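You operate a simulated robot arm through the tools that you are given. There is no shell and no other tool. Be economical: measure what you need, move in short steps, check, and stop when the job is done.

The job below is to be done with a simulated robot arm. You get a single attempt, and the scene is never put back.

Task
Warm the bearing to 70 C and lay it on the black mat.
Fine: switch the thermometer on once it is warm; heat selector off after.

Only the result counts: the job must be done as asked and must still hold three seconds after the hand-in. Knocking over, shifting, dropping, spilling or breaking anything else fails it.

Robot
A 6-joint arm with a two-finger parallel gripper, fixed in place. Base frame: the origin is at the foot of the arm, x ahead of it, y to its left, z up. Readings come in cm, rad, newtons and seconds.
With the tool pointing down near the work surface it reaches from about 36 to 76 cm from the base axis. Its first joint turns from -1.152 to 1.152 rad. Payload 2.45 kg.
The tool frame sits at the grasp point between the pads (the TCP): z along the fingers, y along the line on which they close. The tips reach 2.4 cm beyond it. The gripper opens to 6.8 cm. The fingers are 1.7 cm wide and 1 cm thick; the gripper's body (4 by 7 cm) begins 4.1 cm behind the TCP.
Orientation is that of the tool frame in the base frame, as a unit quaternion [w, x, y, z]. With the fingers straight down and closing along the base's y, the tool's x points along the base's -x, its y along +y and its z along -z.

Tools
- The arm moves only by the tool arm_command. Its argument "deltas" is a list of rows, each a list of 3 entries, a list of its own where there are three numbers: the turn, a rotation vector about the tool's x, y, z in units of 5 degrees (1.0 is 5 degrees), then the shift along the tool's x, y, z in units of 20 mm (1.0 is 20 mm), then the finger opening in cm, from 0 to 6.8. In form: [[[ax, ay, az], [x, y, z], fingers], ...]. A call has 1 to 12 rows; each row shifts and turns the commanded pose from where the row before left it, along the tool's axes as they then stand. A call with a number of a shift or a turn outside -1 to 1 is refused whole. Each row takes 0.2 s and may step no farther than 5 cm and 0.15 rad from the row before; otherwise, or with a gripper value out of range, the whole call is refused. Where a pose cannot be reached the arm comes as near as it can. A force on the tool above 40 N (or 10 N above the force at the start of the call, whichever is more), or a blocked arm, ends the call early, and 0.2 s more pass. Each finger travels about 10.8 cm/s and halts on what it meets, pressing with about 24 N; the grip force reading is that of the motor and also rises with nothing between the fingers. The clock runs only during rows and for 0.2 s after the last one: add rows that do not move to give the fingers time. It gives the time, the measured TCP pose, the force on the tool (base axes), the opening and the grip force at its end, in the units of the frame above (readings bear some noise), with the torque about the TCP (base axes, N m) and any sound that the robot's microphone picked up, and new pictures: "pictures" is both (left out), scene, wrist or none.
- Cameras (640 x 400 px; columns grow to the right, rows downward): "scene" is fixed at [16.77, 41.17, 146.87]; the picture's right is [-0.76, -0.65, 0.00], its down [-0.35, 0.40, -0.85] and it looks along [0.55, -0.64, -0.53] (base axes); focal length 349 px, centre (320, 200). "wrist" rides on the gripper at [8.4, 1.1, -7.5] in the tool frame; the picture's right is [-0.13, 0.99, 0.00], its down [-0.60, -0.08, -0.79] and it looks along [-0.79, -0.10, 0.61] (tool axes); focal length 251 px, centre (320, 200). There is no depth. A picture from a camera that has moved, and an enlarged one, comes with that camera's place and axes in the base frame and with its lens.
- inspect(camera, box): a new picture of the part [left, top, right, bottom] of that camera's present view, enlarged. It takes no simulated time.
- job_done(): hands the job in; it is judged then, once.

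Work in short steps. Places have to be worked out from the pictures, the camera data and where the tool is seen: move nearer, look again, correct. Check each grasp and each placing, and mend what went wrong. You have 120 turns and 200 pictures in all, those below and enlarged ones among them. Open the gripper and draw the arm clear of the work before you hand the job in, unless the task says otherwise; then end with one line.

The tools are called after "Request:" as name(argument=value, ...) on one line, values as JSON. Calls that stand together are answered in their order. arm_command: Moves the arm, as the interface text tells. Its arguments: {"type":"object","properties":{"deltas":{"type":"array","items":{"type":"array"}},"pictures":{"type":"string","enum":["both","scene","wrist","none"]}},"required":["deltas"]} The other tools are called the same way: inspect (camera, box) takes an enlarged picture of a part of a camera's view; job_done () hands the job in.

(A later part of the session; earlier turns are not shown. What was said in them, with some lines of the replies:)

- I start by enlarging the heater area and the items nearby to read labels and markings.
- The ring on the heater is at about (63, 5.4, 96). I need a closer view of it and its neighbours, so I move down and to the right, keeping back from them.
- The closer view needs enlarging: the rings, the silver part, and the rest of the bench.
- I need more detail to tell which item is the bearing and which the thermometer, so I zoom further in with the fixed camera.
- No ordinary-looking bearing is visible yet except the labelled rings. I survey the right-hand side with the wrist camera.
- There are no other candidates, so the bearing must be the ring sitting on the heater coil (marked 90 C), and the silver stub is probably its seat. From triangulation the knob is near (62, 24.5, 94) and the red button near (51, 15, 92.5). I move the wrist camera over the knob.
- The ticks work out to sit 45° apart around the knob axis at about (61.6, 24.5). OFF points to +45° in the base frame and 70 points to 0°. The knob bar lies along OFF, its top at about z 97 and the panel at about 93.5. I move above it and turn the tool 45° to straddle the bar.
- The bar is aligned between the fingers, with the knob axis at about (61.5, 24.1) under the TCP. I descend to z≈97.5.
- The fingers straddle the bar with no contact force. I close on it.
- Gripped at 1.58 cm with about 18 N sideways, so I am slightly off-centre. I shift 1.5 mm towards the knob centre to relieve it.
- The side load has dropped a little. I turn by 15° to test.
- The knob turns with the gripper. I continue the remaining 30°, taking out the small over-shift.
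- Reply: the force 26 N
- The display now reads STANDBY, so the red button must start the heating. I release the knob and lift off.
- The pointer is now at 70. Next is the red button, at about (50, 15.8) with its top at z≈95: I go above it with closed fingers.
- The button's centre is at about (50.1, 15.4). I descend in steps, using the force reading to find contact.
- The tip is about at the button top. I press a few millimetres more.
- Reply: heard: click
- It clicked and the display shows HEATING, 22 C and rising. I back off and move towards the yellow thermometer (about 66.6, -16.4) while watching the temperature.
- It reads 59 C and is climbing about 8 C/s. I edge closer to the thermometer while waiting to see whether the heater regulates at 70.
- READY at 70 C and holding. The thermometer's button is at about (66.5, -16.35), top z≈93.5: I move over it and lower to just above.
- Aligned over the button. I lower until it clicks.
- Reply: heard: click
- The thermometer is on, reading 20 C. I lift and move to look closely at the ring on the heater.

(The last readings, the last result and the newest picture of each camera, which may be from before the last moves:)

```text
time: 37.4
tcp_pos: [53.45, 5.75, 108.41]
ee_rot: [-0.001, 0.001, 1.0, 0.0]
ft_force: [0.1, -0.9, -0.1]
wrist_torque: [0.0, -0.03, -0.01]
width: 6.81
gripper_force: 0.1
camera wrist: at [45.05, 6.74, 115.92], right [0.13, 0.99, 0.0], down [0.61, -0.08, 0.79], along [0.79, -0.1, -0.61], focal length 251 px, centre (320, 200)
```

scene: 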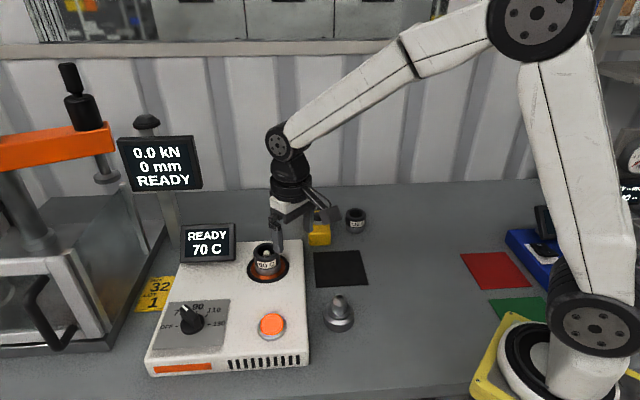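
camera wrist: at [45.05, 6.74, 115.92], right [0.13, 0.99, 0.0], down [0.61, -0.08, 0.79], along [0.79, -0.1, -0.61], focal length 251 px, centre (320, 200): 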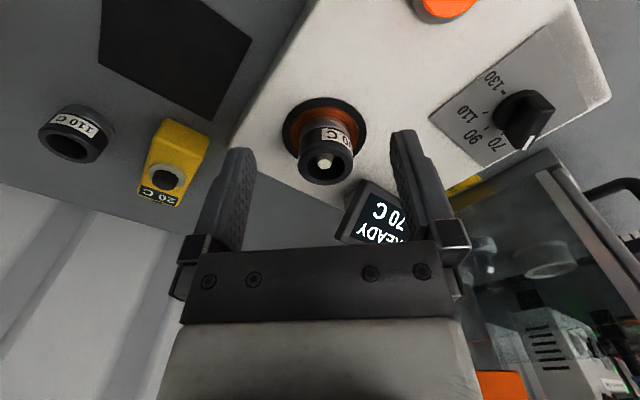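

Enlarging to measure the ring's centre, diameter and height.

Request:
inspect(camera="wrist", box=[265, 80, 385, 200])

Request:
inspect(camera="scene", box=[240, 230, 300, 290])

```text
3.33 times, centred on (325, 140) of wrist
camera zoom: at [45.05, 6.74, 115.92], right [0.13, 0.99, 0.0], down [0.61, -0.08, 0.79], along [0.79, -0.1, -0.61], focal length 838 px, centre (303, 400)
```

zoom: 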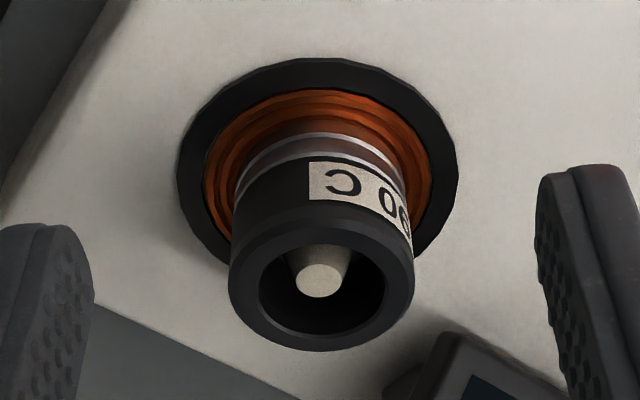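

```text
6.67 times, centred on (270, 260) of scene
camera zoom: at [16.77, 41.17, 146.87], right [-0.76, -0.65, 0.0], down [-0.35, 0.4, -0.85], along [0.55, -0.64, -0.53], focal length 2326 px, centre (653, -200)
```

zoom: 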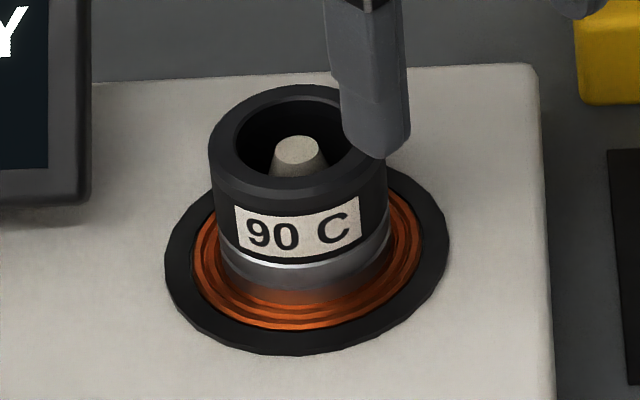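

The ring's top centre is at about (62.8, 5.05, 98), with a diameter of about 5.5 cm. I move directly above it.

Request:
arm_command(deltas=[[[0, 0, 0], [-0.93, -0.07, 0], 6.8], [[0, 0, 0], [-0.93, -0.07, 0], 6.8], [[0, 0, 0], [-0.93, -0.07, 0], 6.8], [[0, 0, 0], [-0.93, -0.07, 0], 6.8], [[0, 0, 0], [-0.95, -0.07, 0], 6.8], [[0, 0, 0], [0, 0, 0.8], 6.8], [[0, 0, 0], [0, 0, 0.8], 6.8], [[0, 0, 0], [0, 0, 0], 6.8]])

```text
time: 39.2
tcp_pos: [62.82, 5.03, 105.11]
ee_rot: [-0.001, 0.001, 1.0, -0.001]
ft_force: [-0.2, 0.2, 0.4]
wrist_torque: [0.02, -0.01, 0.03]
width: 6.76
gripper_force: 0.0
camera wrist: at [54.38, 6.01, 112.67], right [0.13, 0.99, 0.0], down [0.61, -0.08, 0.79], along [0.79, -0.1, -0.61], focal length 251 px, centre (320, 200)
```

scene: 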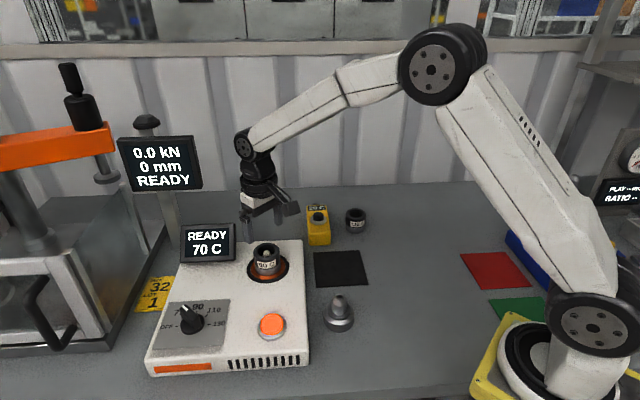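
wrist: 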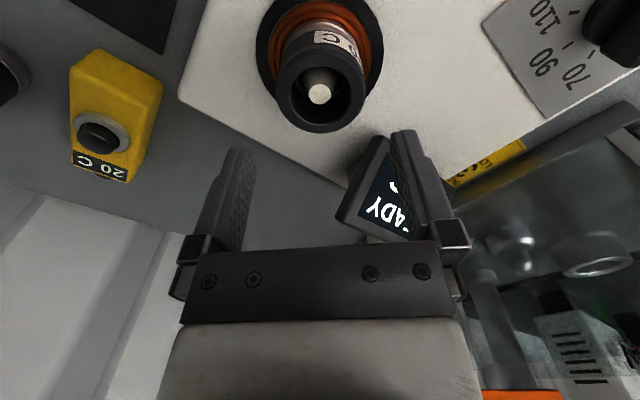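

Centred. I descend to z≈97.6 around the ring.

Request:
arm_command(deltas=[[[0, 0, 0], [0.08, 0, 1], 6.8], [[0, 0, 0], [0, 0, 1], 6.8], [[0, 0, 0], [0, 0, 0.8], 6.8], [[0, 0, 0], [0, 0, 0.5], 6.8], [[0, 0, 0], [0, 0, 0.45], 6.8], [[0, 0, 0], [0, 0, 0], 6.8]])

```text
time: 40.6
tcp_pos: [62.57, 4.85, 97.63]
ee_rot: [-0.001, 0.001, 1.0, 0.0]
ft_force: [0.2, -0.1, -0.4]
wrist_torque: [0.0, 0.02, 0.02]
width: 6.81
gripper_force: 0.0
camera wrist: at [54.18, 6.0, 105.13], right [0.13, 0.99, 0.0], down [0.61, -0.08, 0.79], along [0.79, -0.1, -0.61], focal length 251 px, centre (320, 200)
```

scene: 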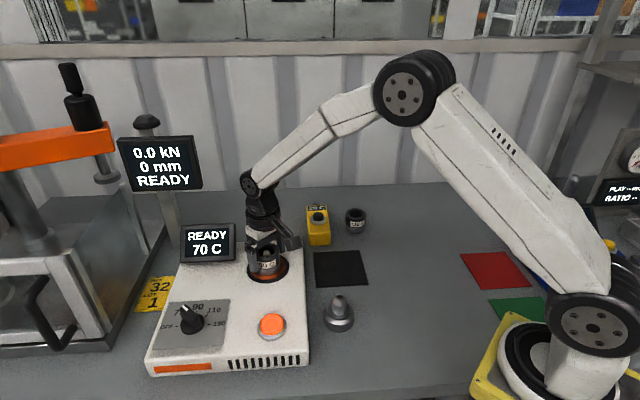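
wrist: 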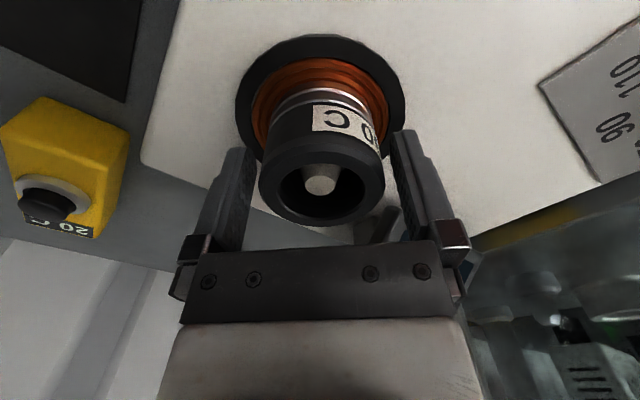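

The ring sits centred between the fingers. I close the grip.

Request:
arm_command(deltas=[[[0, 0, 0], [0, 0, 0], 6], [[0, 0, 0], [0, 0, 0], 5], [[0, 0, 0], [0, 0, 0], 4.5], [[0, 0, 0], [0, 0, 0], 4.5]], pictures="wrist")

```text
time: 41.6
tcp_pos: [62.62, 5.03, 97.58]
ee_rot: [-0.001, 0.0, 1.0, -0.001]
ft_force: [0.5, -0.1, -0.2]
wrist_torque: [0.03, -0.01, 0.01]
width: 5.56
gripper_force: 23.9
camera wrist: at [54.19, 6.01, 105.14], right [0.13, 0.99, 0.0], down [0.61, -0.08, 0.79], along [0.79, -0.1, -0.61], focal length 251 px, centre (320, 200)
```

wrist: 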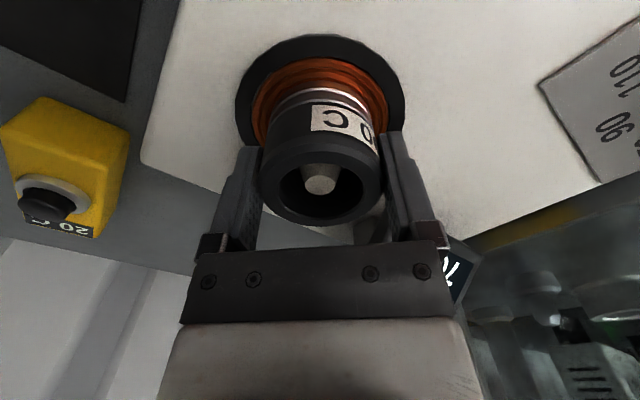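

Gripped at 5.56 cm. I lift it slowly, straight up.

Request:
arm_command(deltas=[[[0, 0, 0], [0, 0, -0.3], 4.5], [[0, 0, 0], [0, 0, -0.5], 4.5], [[0, 0, 0], [0, 0, -0.7], 4.5], [[0, 0, 0], [0, 0, -0.8], 4.5], [[0, 0, 0], [0, 0, -0.8], 4.5], [[0, 0, 0], [0, 0, -0.8], 4.5], [[0, 0, 0], [0, 0, 0], 4.5]])

Request:
inspect(camera="scene", box=[170, 190, 330, 310])

```text
time: 43.2
tcp_pos: [62.68, 5.01, 105.4]
ee_rot: [-0.001, 0.0, 1.0, 0.0]
ft_force: [0.2, 0.3, -2.8]
wrist_torque: [-0.02, 0.0, -0.04]
width: 5.55
gripper_force: 23.9
camera wrist: at [54.23, 6.07, 112.96], right [0.13, 0.99, 0.0], down [0.61, -0.08, 0.79], along [0.79, -0.1, -0.61], focal length 251 px, centre (320, 200)
```

scene: 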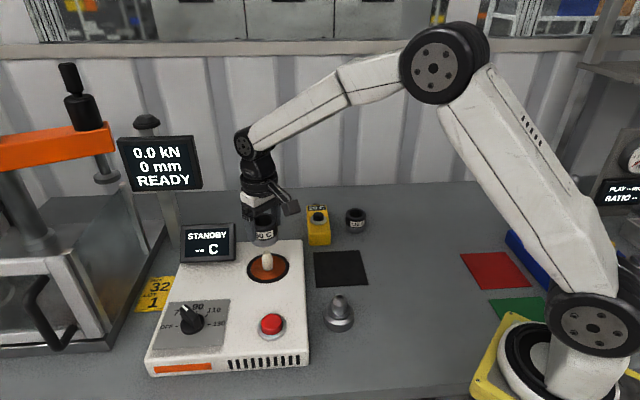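
wrist: 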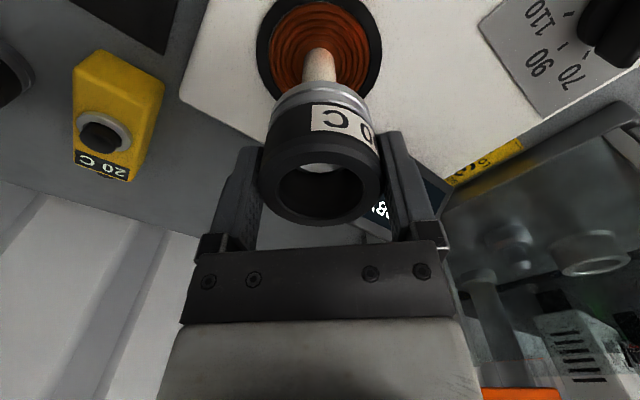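

```text
3.33 times, centred on (250, 250) of scene
camera zoom: at [16.77, 41.17, 146.87], right [-0.76, -0.65, 0.0], down [-0.35, 0.4, -0.85], along [0.55, -0.64, -0.53], focal length 1163 px, centre (553, 33)
```

zoom: 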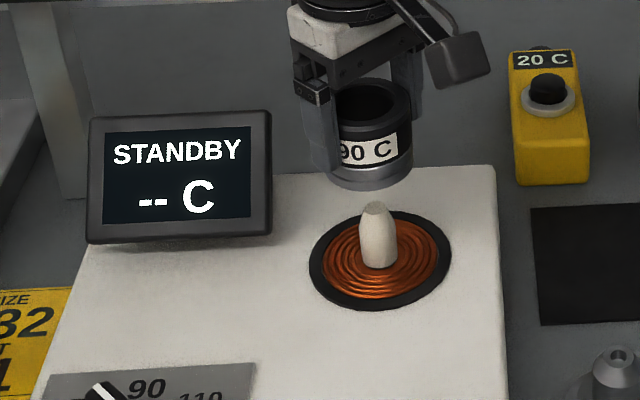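

The heater dropped to STANDBY, so this ring is indeed the bearing. I carry it over the mat centre, at about (53.5, -9.1).

Request:
arm_command(deltas=[[[0, 0, 0], [0.657, -1, 0], 4.5], [[0, 0, 0], [0.657, -1, 0], 4.5], [[0, 0, 0], [0.657, -1, 0], 4.5], [[0, 0, 0], [0.657, -1, 0], 4.5], [[0, 0, 0], [0.657, -1, 0], 4.5], [[0, 0, 0], [0.657, -1, 0], 4.5], [[0, 0, 0], [0.657, -1, 0], 4.5], [[0, 0, 0], [0, 0, 1], 4.5], [[0, 0, 0], [0, 0, 1], 4.5], [[0, 0, 0], [0, 0, 1], 4.5], [[0, 0, 0], [0, 0, 1], 4.5], [[0, 0, 0], [0, 0, 0], 4.5]])

```text
time: 45.8
tcp_pos: [53.31, -8.98, 97.46]
ee_rot: [-0.001, 0.0, 1.0, 0.0]
ft_force: [-0.2, 0.3, -1.7]
wrist_torque: [0.01, 0.02, 0.02]
width: 5.53
gripper_force: 23.5
camera wrist: at [44.98, -7.95, 104.94], right [0.13, 0.99, 0.0], down [0.61, -0.08, 0.79], along [0.79, -0.1, -0.61], focal length 251 px, centre (320, 200)
```

scene: 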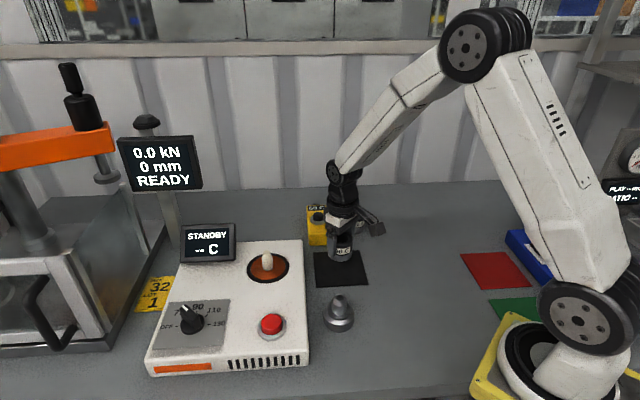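
wrist: 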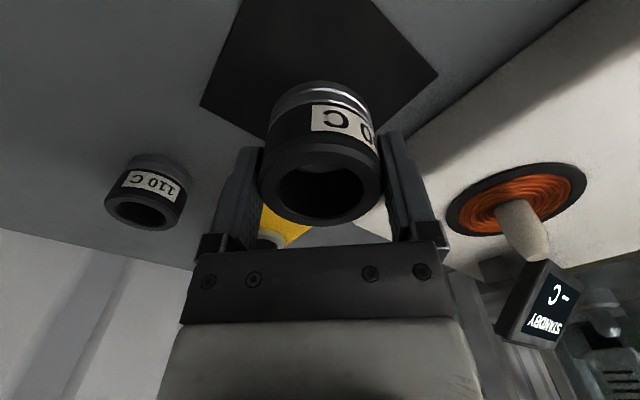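

Over the mat. I lower, slowing near contact.

Request:
arm_command(deltas=[[[0, 0, 0], [0, 0, 1], 4.5], [[0, 0, 0], [0, 0, 0.7], 4.5], [[0, 0, 0], [0, 0, 0.4], 4.5], [[0, 0, 0], [0, 0, 0.2], 4.5], [[0, 0, 0], [0, 0, 0.1], 4.5]])

```text
time: 47.0
tcp_pos: [53.33, -8.93, 92.71]
ee_rot: [-0.002, 0.001, 1.0, 0.0]
ft_force: [0.3, 0.5, -2.0]
wrist_torque: [0.01, -0.01, 0.01]
width: 5.53
gripper_force: 23.6
camera wrist: at [44.96, -7.91, 100.16], right [0.13, 0.99, 0.0], down [0.61, -0.08, 0.79], along [0.79, -0.1, -0.61], focal length 251 px, centre (320, 200)
```

scene: 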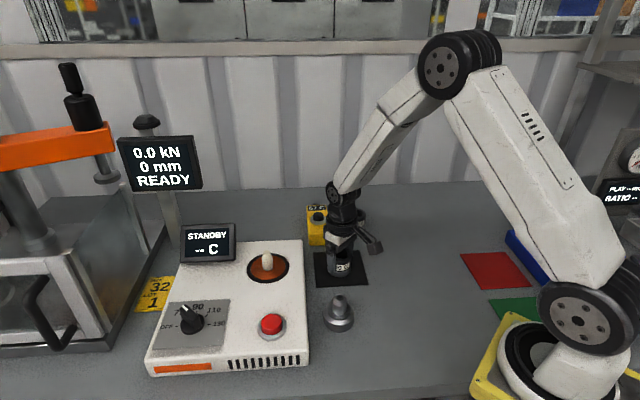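
wrist: 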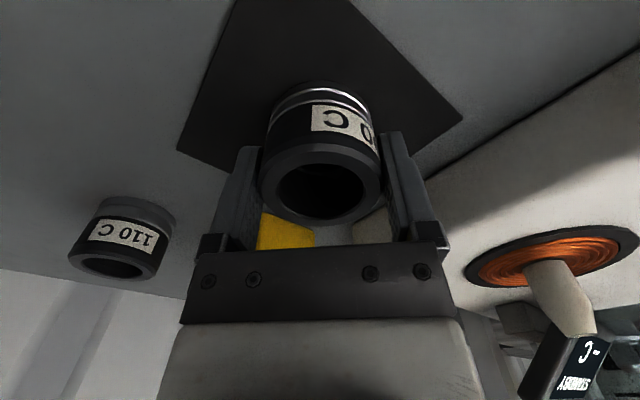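

No contact yet, so I continue in 2 mm steps.

Request:
arm_command(deltas=[[[0, 0, 0], [0, 0, 0.1], 4.5], [[0, 0, 0], [0, 0, 0.1], 4.5], [[0, 0, 0], [0, 0, 0.1], 4.5], [[0, 0, 0], [0, 0, 0], 4.5]], pictures="none")

Request:
inspect(camera="scene", box=[300, 210, 400, 300])

```text
time: 48.0
tcp_pos: [53.39, -8.94, 92.11]
ee_rot: [0.001, 0.001, 1.0, 0.0]
ft_force: [0.6, 5.2, 17.4]
wrist_torque: [0.46, -0.02, 0.06]
width: 5.53
gripper_force: 24.5
```

```text
4.44 times, centred on (350, 255) of scene
camera zoom: at [16.74, 41.19, 146.87], right [-0.76, -0.65, 0.0], down [-0.34, 0.4, -0.85], along [0.55, -0.64, -0.53], focal length 1551 px, centre (187, -44)
```

zoom: 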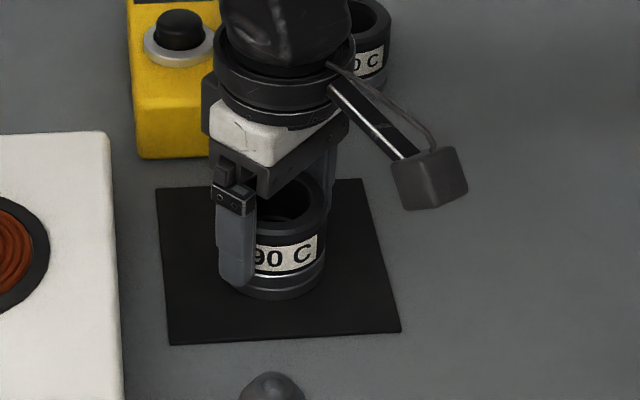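

Contact at 17 N with the bearing on the mat. I ease up 1 mm, open, and rise straight up.

Request:
arm_command(deltas=[[[0, 0, 0], [0, 0, -0.05], 4.5], [[0, 0, 0], [0, 0, 0], 6], [[0, 0, 0], [0, 0, 0], 6.8], [[0, 0, 0], [0, 0, 0], 6.8], [[0, 0, 0], [0, 0, -0.5], 6.8], [[0, 0, 0], [0, 0, -1], 6.8], [[0, 0, 0], [0, 0, -1], 6.8], [[0, 0, 0], [0, 0, -1], 6.8], [[0, 0, 0], [0, 0, -1], 6.8], [[0, 0, 0], [0, 0, -1], 6.8], [[0, 0, 0], [0, 0, -1], 6.8], [[0, 0, 0], [0, 0, -1], 6.8]])

```text
time: 50.6
tcp_pos: [53.41, -8.88, 107.01]
ee_rot: [0.0, 0.001, 1.0, 0.0]
ft_force: [-0.2, -1.0, -0.1]
wrist_torque: [0.01, -0.01, 0.01]
width: 6.8
gripper_force: 0.0
camera wrist: at [45.02, -7.93, 114.67], right [0.13, 0.99, 0.0], down [0.61, -0.08, 0.79], along [0.79, -0.1, -0.61], focal length 251 px, centre (320, 200)
```

scene: 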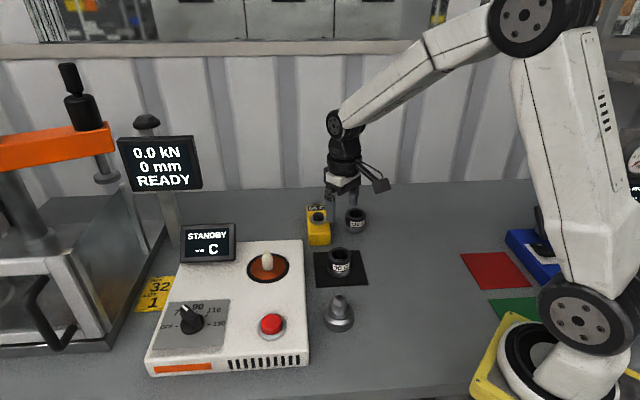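
wrist: 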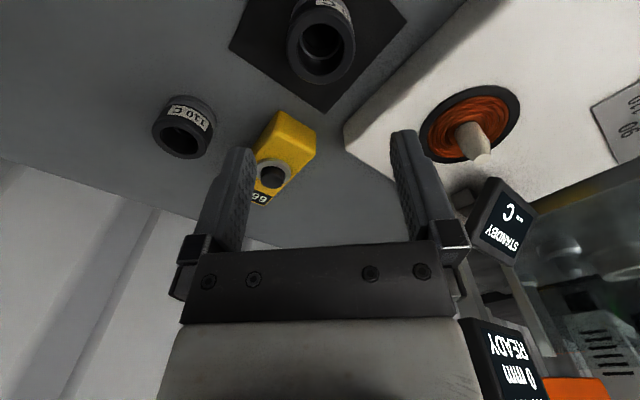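

The bearing stands on the mat, and the thermometer now seems to read its temperature. I check that.

Request:
inspect(camera="scene", box=[295, 195, 385, 300])

```text
3.81 times, centred on (340, 248) of scene
camera zoom: at [16.77, 41.17, 146.87], right [-0.76, -0.65, 0.0], down [-0.34, 0.4, -0.85], along [0.55, -0.64, -0.53], focal length 1329 px, centre (244, 19)
```

zoom: 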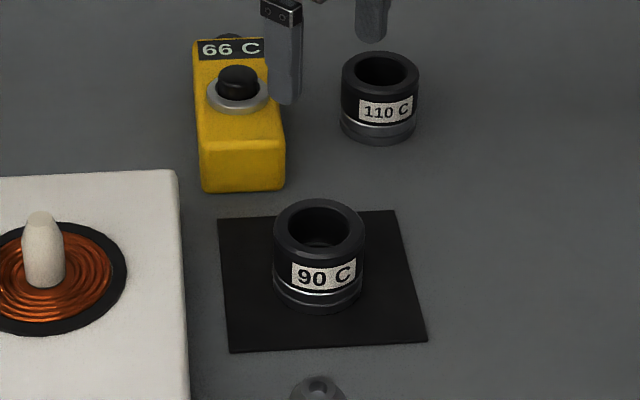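

It reads 66 C, cooling slowly off the heater. I promptly return to the knob to switch it off.

Request:
arm_command(deltas=[[[0, 0, 0], [-0.238, 0.975, 0], 5], [[0, 0, 0], [-0.238, 0.975, 0], 5], [[0, 0, 0], [-0.238, 0.975, 0], 5], [[0, 0, 0], [-0.238, 0.975, 0], 5], [[0, 0, 0], [-0.238, 0.975, 0], 5], [[0, 0, 0], [-0.238, 0.975, 0], 5], [[0, 0, 0], [-0.238, 0.975, 0], 5], [[0, 0, 0], [-0.238, 0.975, 0], 5], [[0, 0, 0], [-0.238, 0.975, 0], 5], [[0, 0, 0], [-0.238, 0.975, 0], 5], [[0, 0, 0], [-0.238, 0.975, 0], 5], [[0, 0, 0], [-0.238, 0.975, 0], 5]], pictures="none")

Request:
arm_command(deltas=[[[0, 0, 0], [-0.238, 0.975, 0], 5], [[0, 0, 0], [-0.238, 0.975, 0], 5], [[0, 0, 0], [-0.238, 0.975, 0], 5], [[0, 0, 0], [-0.238, 0.975, 0.5], 5], [[0, 0, 0], [-0.238, 0.975, 0.8], 5], [[0, 0, 0], [0, 0, 0], 5]])

```text
time: 53.2
tcp_pos: [59.18, 14.5, 107.26]
ee_rot: [0.0, 0.001, 1.0, 0.001]
ft_force: [-0.4, 0.0, 0.6]
wrist_torque: [0.01, 0.02, 0.02]
width: 5.0
gripper_force: 0.1
```

```text
time: 54.6
tcp_pos: [61.61, 24.28, 104.47]
ee_rot: [-0.002, 0.001, 1.0, 0.0]
ft_force: [-0.6, 0.5, 1.6]
wrist_torque: [0.0, -0.02, 0.05]
width: 5.02
gripper_force: 0.0
camera wrist: at [53.19, 25.22, 112.09], right [0.13, 0.99, 0.0], down [0.61, -0.08, 0.79], along [0.79, -0.1, -0.61], focal length 251 px, centre (320, 200)
```

scene: 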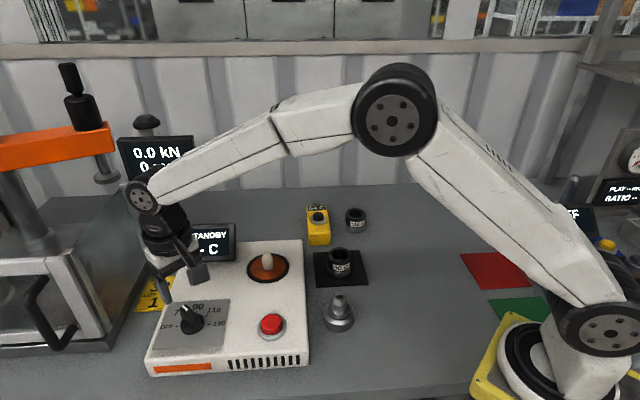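
wrist: 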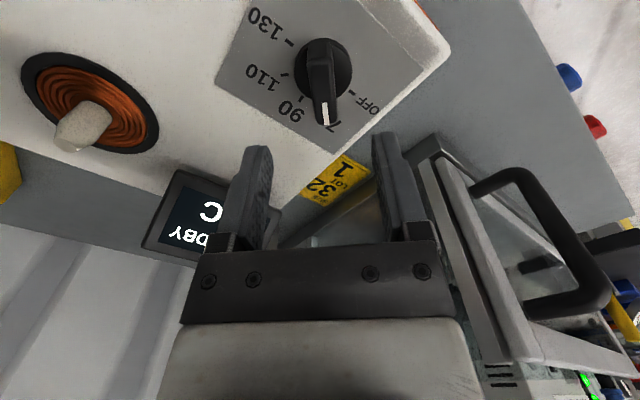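

The knob is centred between the fingers. I descend, grip, and turn 45° back to OFF.

Request:
arm_command(deltas=[[[0, 0, 0], [0, 0, 1], 5], [[0, 0, 0], [0, 0, 1], 5], [[0, 0, 0], [0, 0, 1], 5], [[0, 0, 0], [0, 0, 0.45], 5], [[0, 0, 0], [0, 0, 0], 3.5], [[0, 0, 0], [0, 0, 0], 2], [[0, 0, 0], [0, 0, 0], 0.5], [[0, 0, 0], [0, 0, 0], 0.5]], pictures="wrist")

```text
time: 56.4
tcp_pos: [61.65, 24.26, 97.61]
ee_rot: [0.001, 0.0, 1.0, 0.001]
ft_force: [0.0, 19.5, -7.8]
wrist_torque: [0.14, -1.0, 0.08]
width: 1.58
gripper_force: 35.1
camera wrist: at [53.16, 25.37, 105.14], right [0.13, 0.99, 0.0], down [0.6, -0.08, 0.79], along [0.79, -0.1, -0.61], focal length 251 px, centre (320, 200)
```

wrist: 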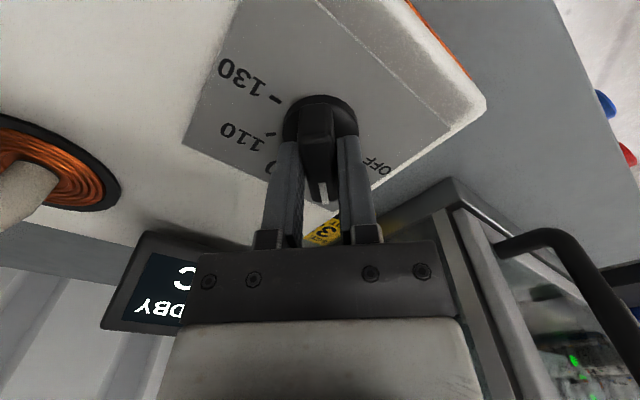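

Gripped. I turn back by 45° with a small centring shift.

Request:
arm_command(deltas=[[[0, 0, -0.5], [0, 0.05, 0], 0.5], [[0, 0, -0.8], [0, 0, 0], 0.5], [[0, 0, -0.8], [0, 0, 0], 0.5], [[0, 0, -0.8], [0, 0, 0], 0.5], [[0, 0, -0.8], [0, 0, 0], 0.5], [[0, 0, -0.8], [0, 0, 0], 0.5], [[0, 0, -0.8], [0, 0, 0], 0.5], [[0, 0, -0.8], [0, 0, 0], 0.5], [[0, 0, -0.8], [0, 0, 0], 0.5], [[0, 0, -0.8], [0, 0, 0], 0.5], [[0, 0, -0.8], [0, 0, 0], 0.5], [[0, 0, -0.5], [0, 0, 0], 0.5]])

```text
time: 59.0
tcp_pos: [61.64, 24.12, 97.61]
ee_rot: [-0.001, -0.381, 0.924, 0.0]
ft_force: [10.3, -5.6, -0.1]
wrist_torque: [-0.85, 0.57, -0.04]
width: 1.59
gripper_force: 34.8
camera wrist: at [54.93, 18.93, 105.15], right [-0.61, 0.79, 0.0], down [0.48, 0.37, 0.79], along [0.63, 0.48, -0.61], focal length 251 px, centre (320, 200)
```

scene: 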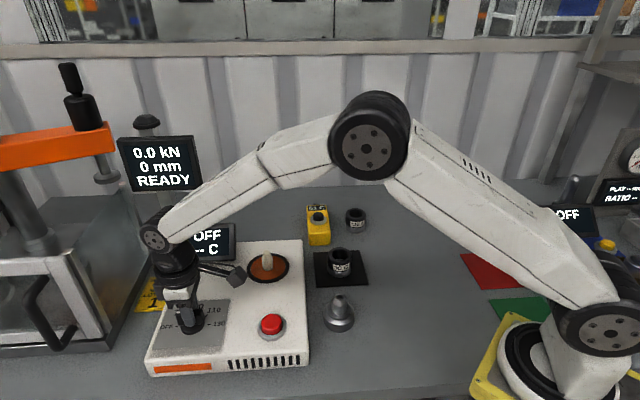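
wrist: 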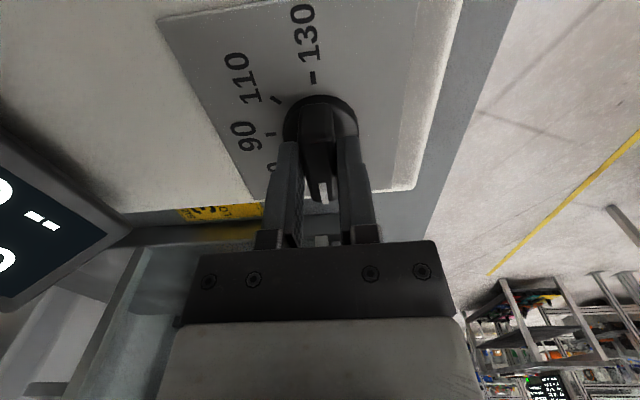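

The display shows OFF. I release and lift clear.

Request:
arm_command(deltas=[[[0, 0, 0], [0, 0, 0], 2.5], [[0, 0, 0], [0, 0, 0], 4.5], [[0, 0, 0], [0, 0, -1], 5], [[0, 0, 0], [0, 0, -1], 5], [[0, 0, 0], [0, 0, -1], 5], [[0, 0, 0], [0, 0, -1], 5], [[0, 0, 0], [0.5, 0, -1], 5], [[0, 0, 0], [0.5, 0, -1], 5], [[0, 0, 0], [0, 0, 0], 5]])

Request:
inspect(camera="scene", box=[130, 190, 390, 380])

```text
time: 61.0
tcp_pos: [60.05, 22.78, 109.68]
ee_rot: [-0.001, -0.383, 0.924, 0.001]
ft_force: [0.3, -0.1, 0.2]
wrist_torque: [0.0, -0.02, 0.01]
width: 4.99
gripper_force: 0.0
camera wrist: at [53.47, 17.54, 117.18], right [-0.61, 0.79, 0.0], down [0.49, 0.37, 0.79], along [0.63, 0.48, -0.61], focal length 251 px, centre (320, 200)
```

scene: 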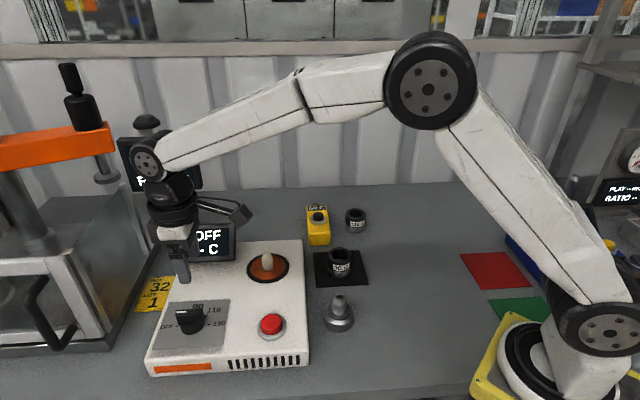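
wrist: 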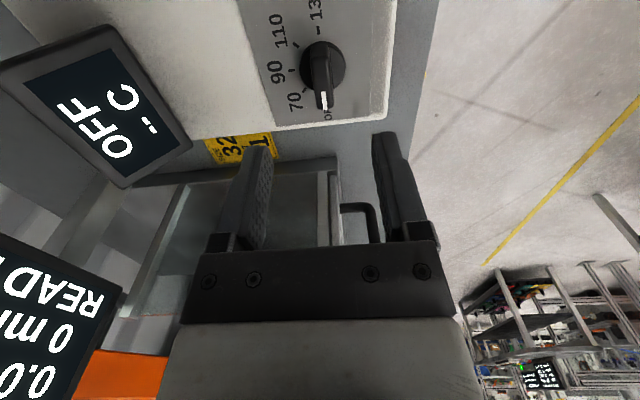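

```text
2.11 times, centred on (260, 285) of scene
camera zoom: at [16.77, 41.17, 146.87], right [-0.76, -0.65, 0.0], down [-0.35, 0.4, -0.85], along [0.55, -0.64, -0.53], focal length 735 px, centre (446, 21)
```

zoom: 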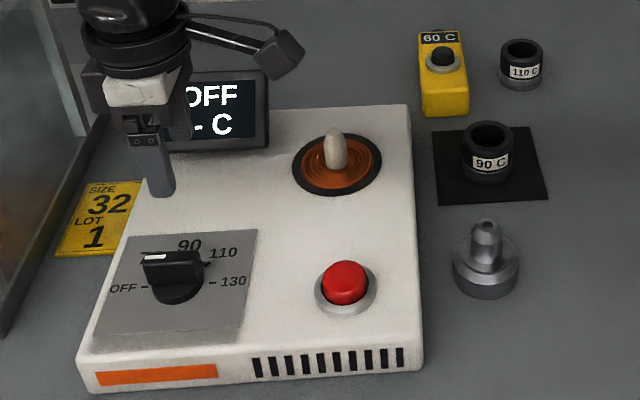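

All is in place: the bearing reached 70 C and stands on the mat, the thermometer is on, the selector is OFF, and the arm is clear. I hand in.

Request:
job_done()

```text
The job is handed in.
```

The bearing was warmed to 70 C and laid on the black mat, the thermometer was switched on once it was warm, and the heat selector was then set back to OFF; off the heater the bearing had cooled to 60 C by hand-in.
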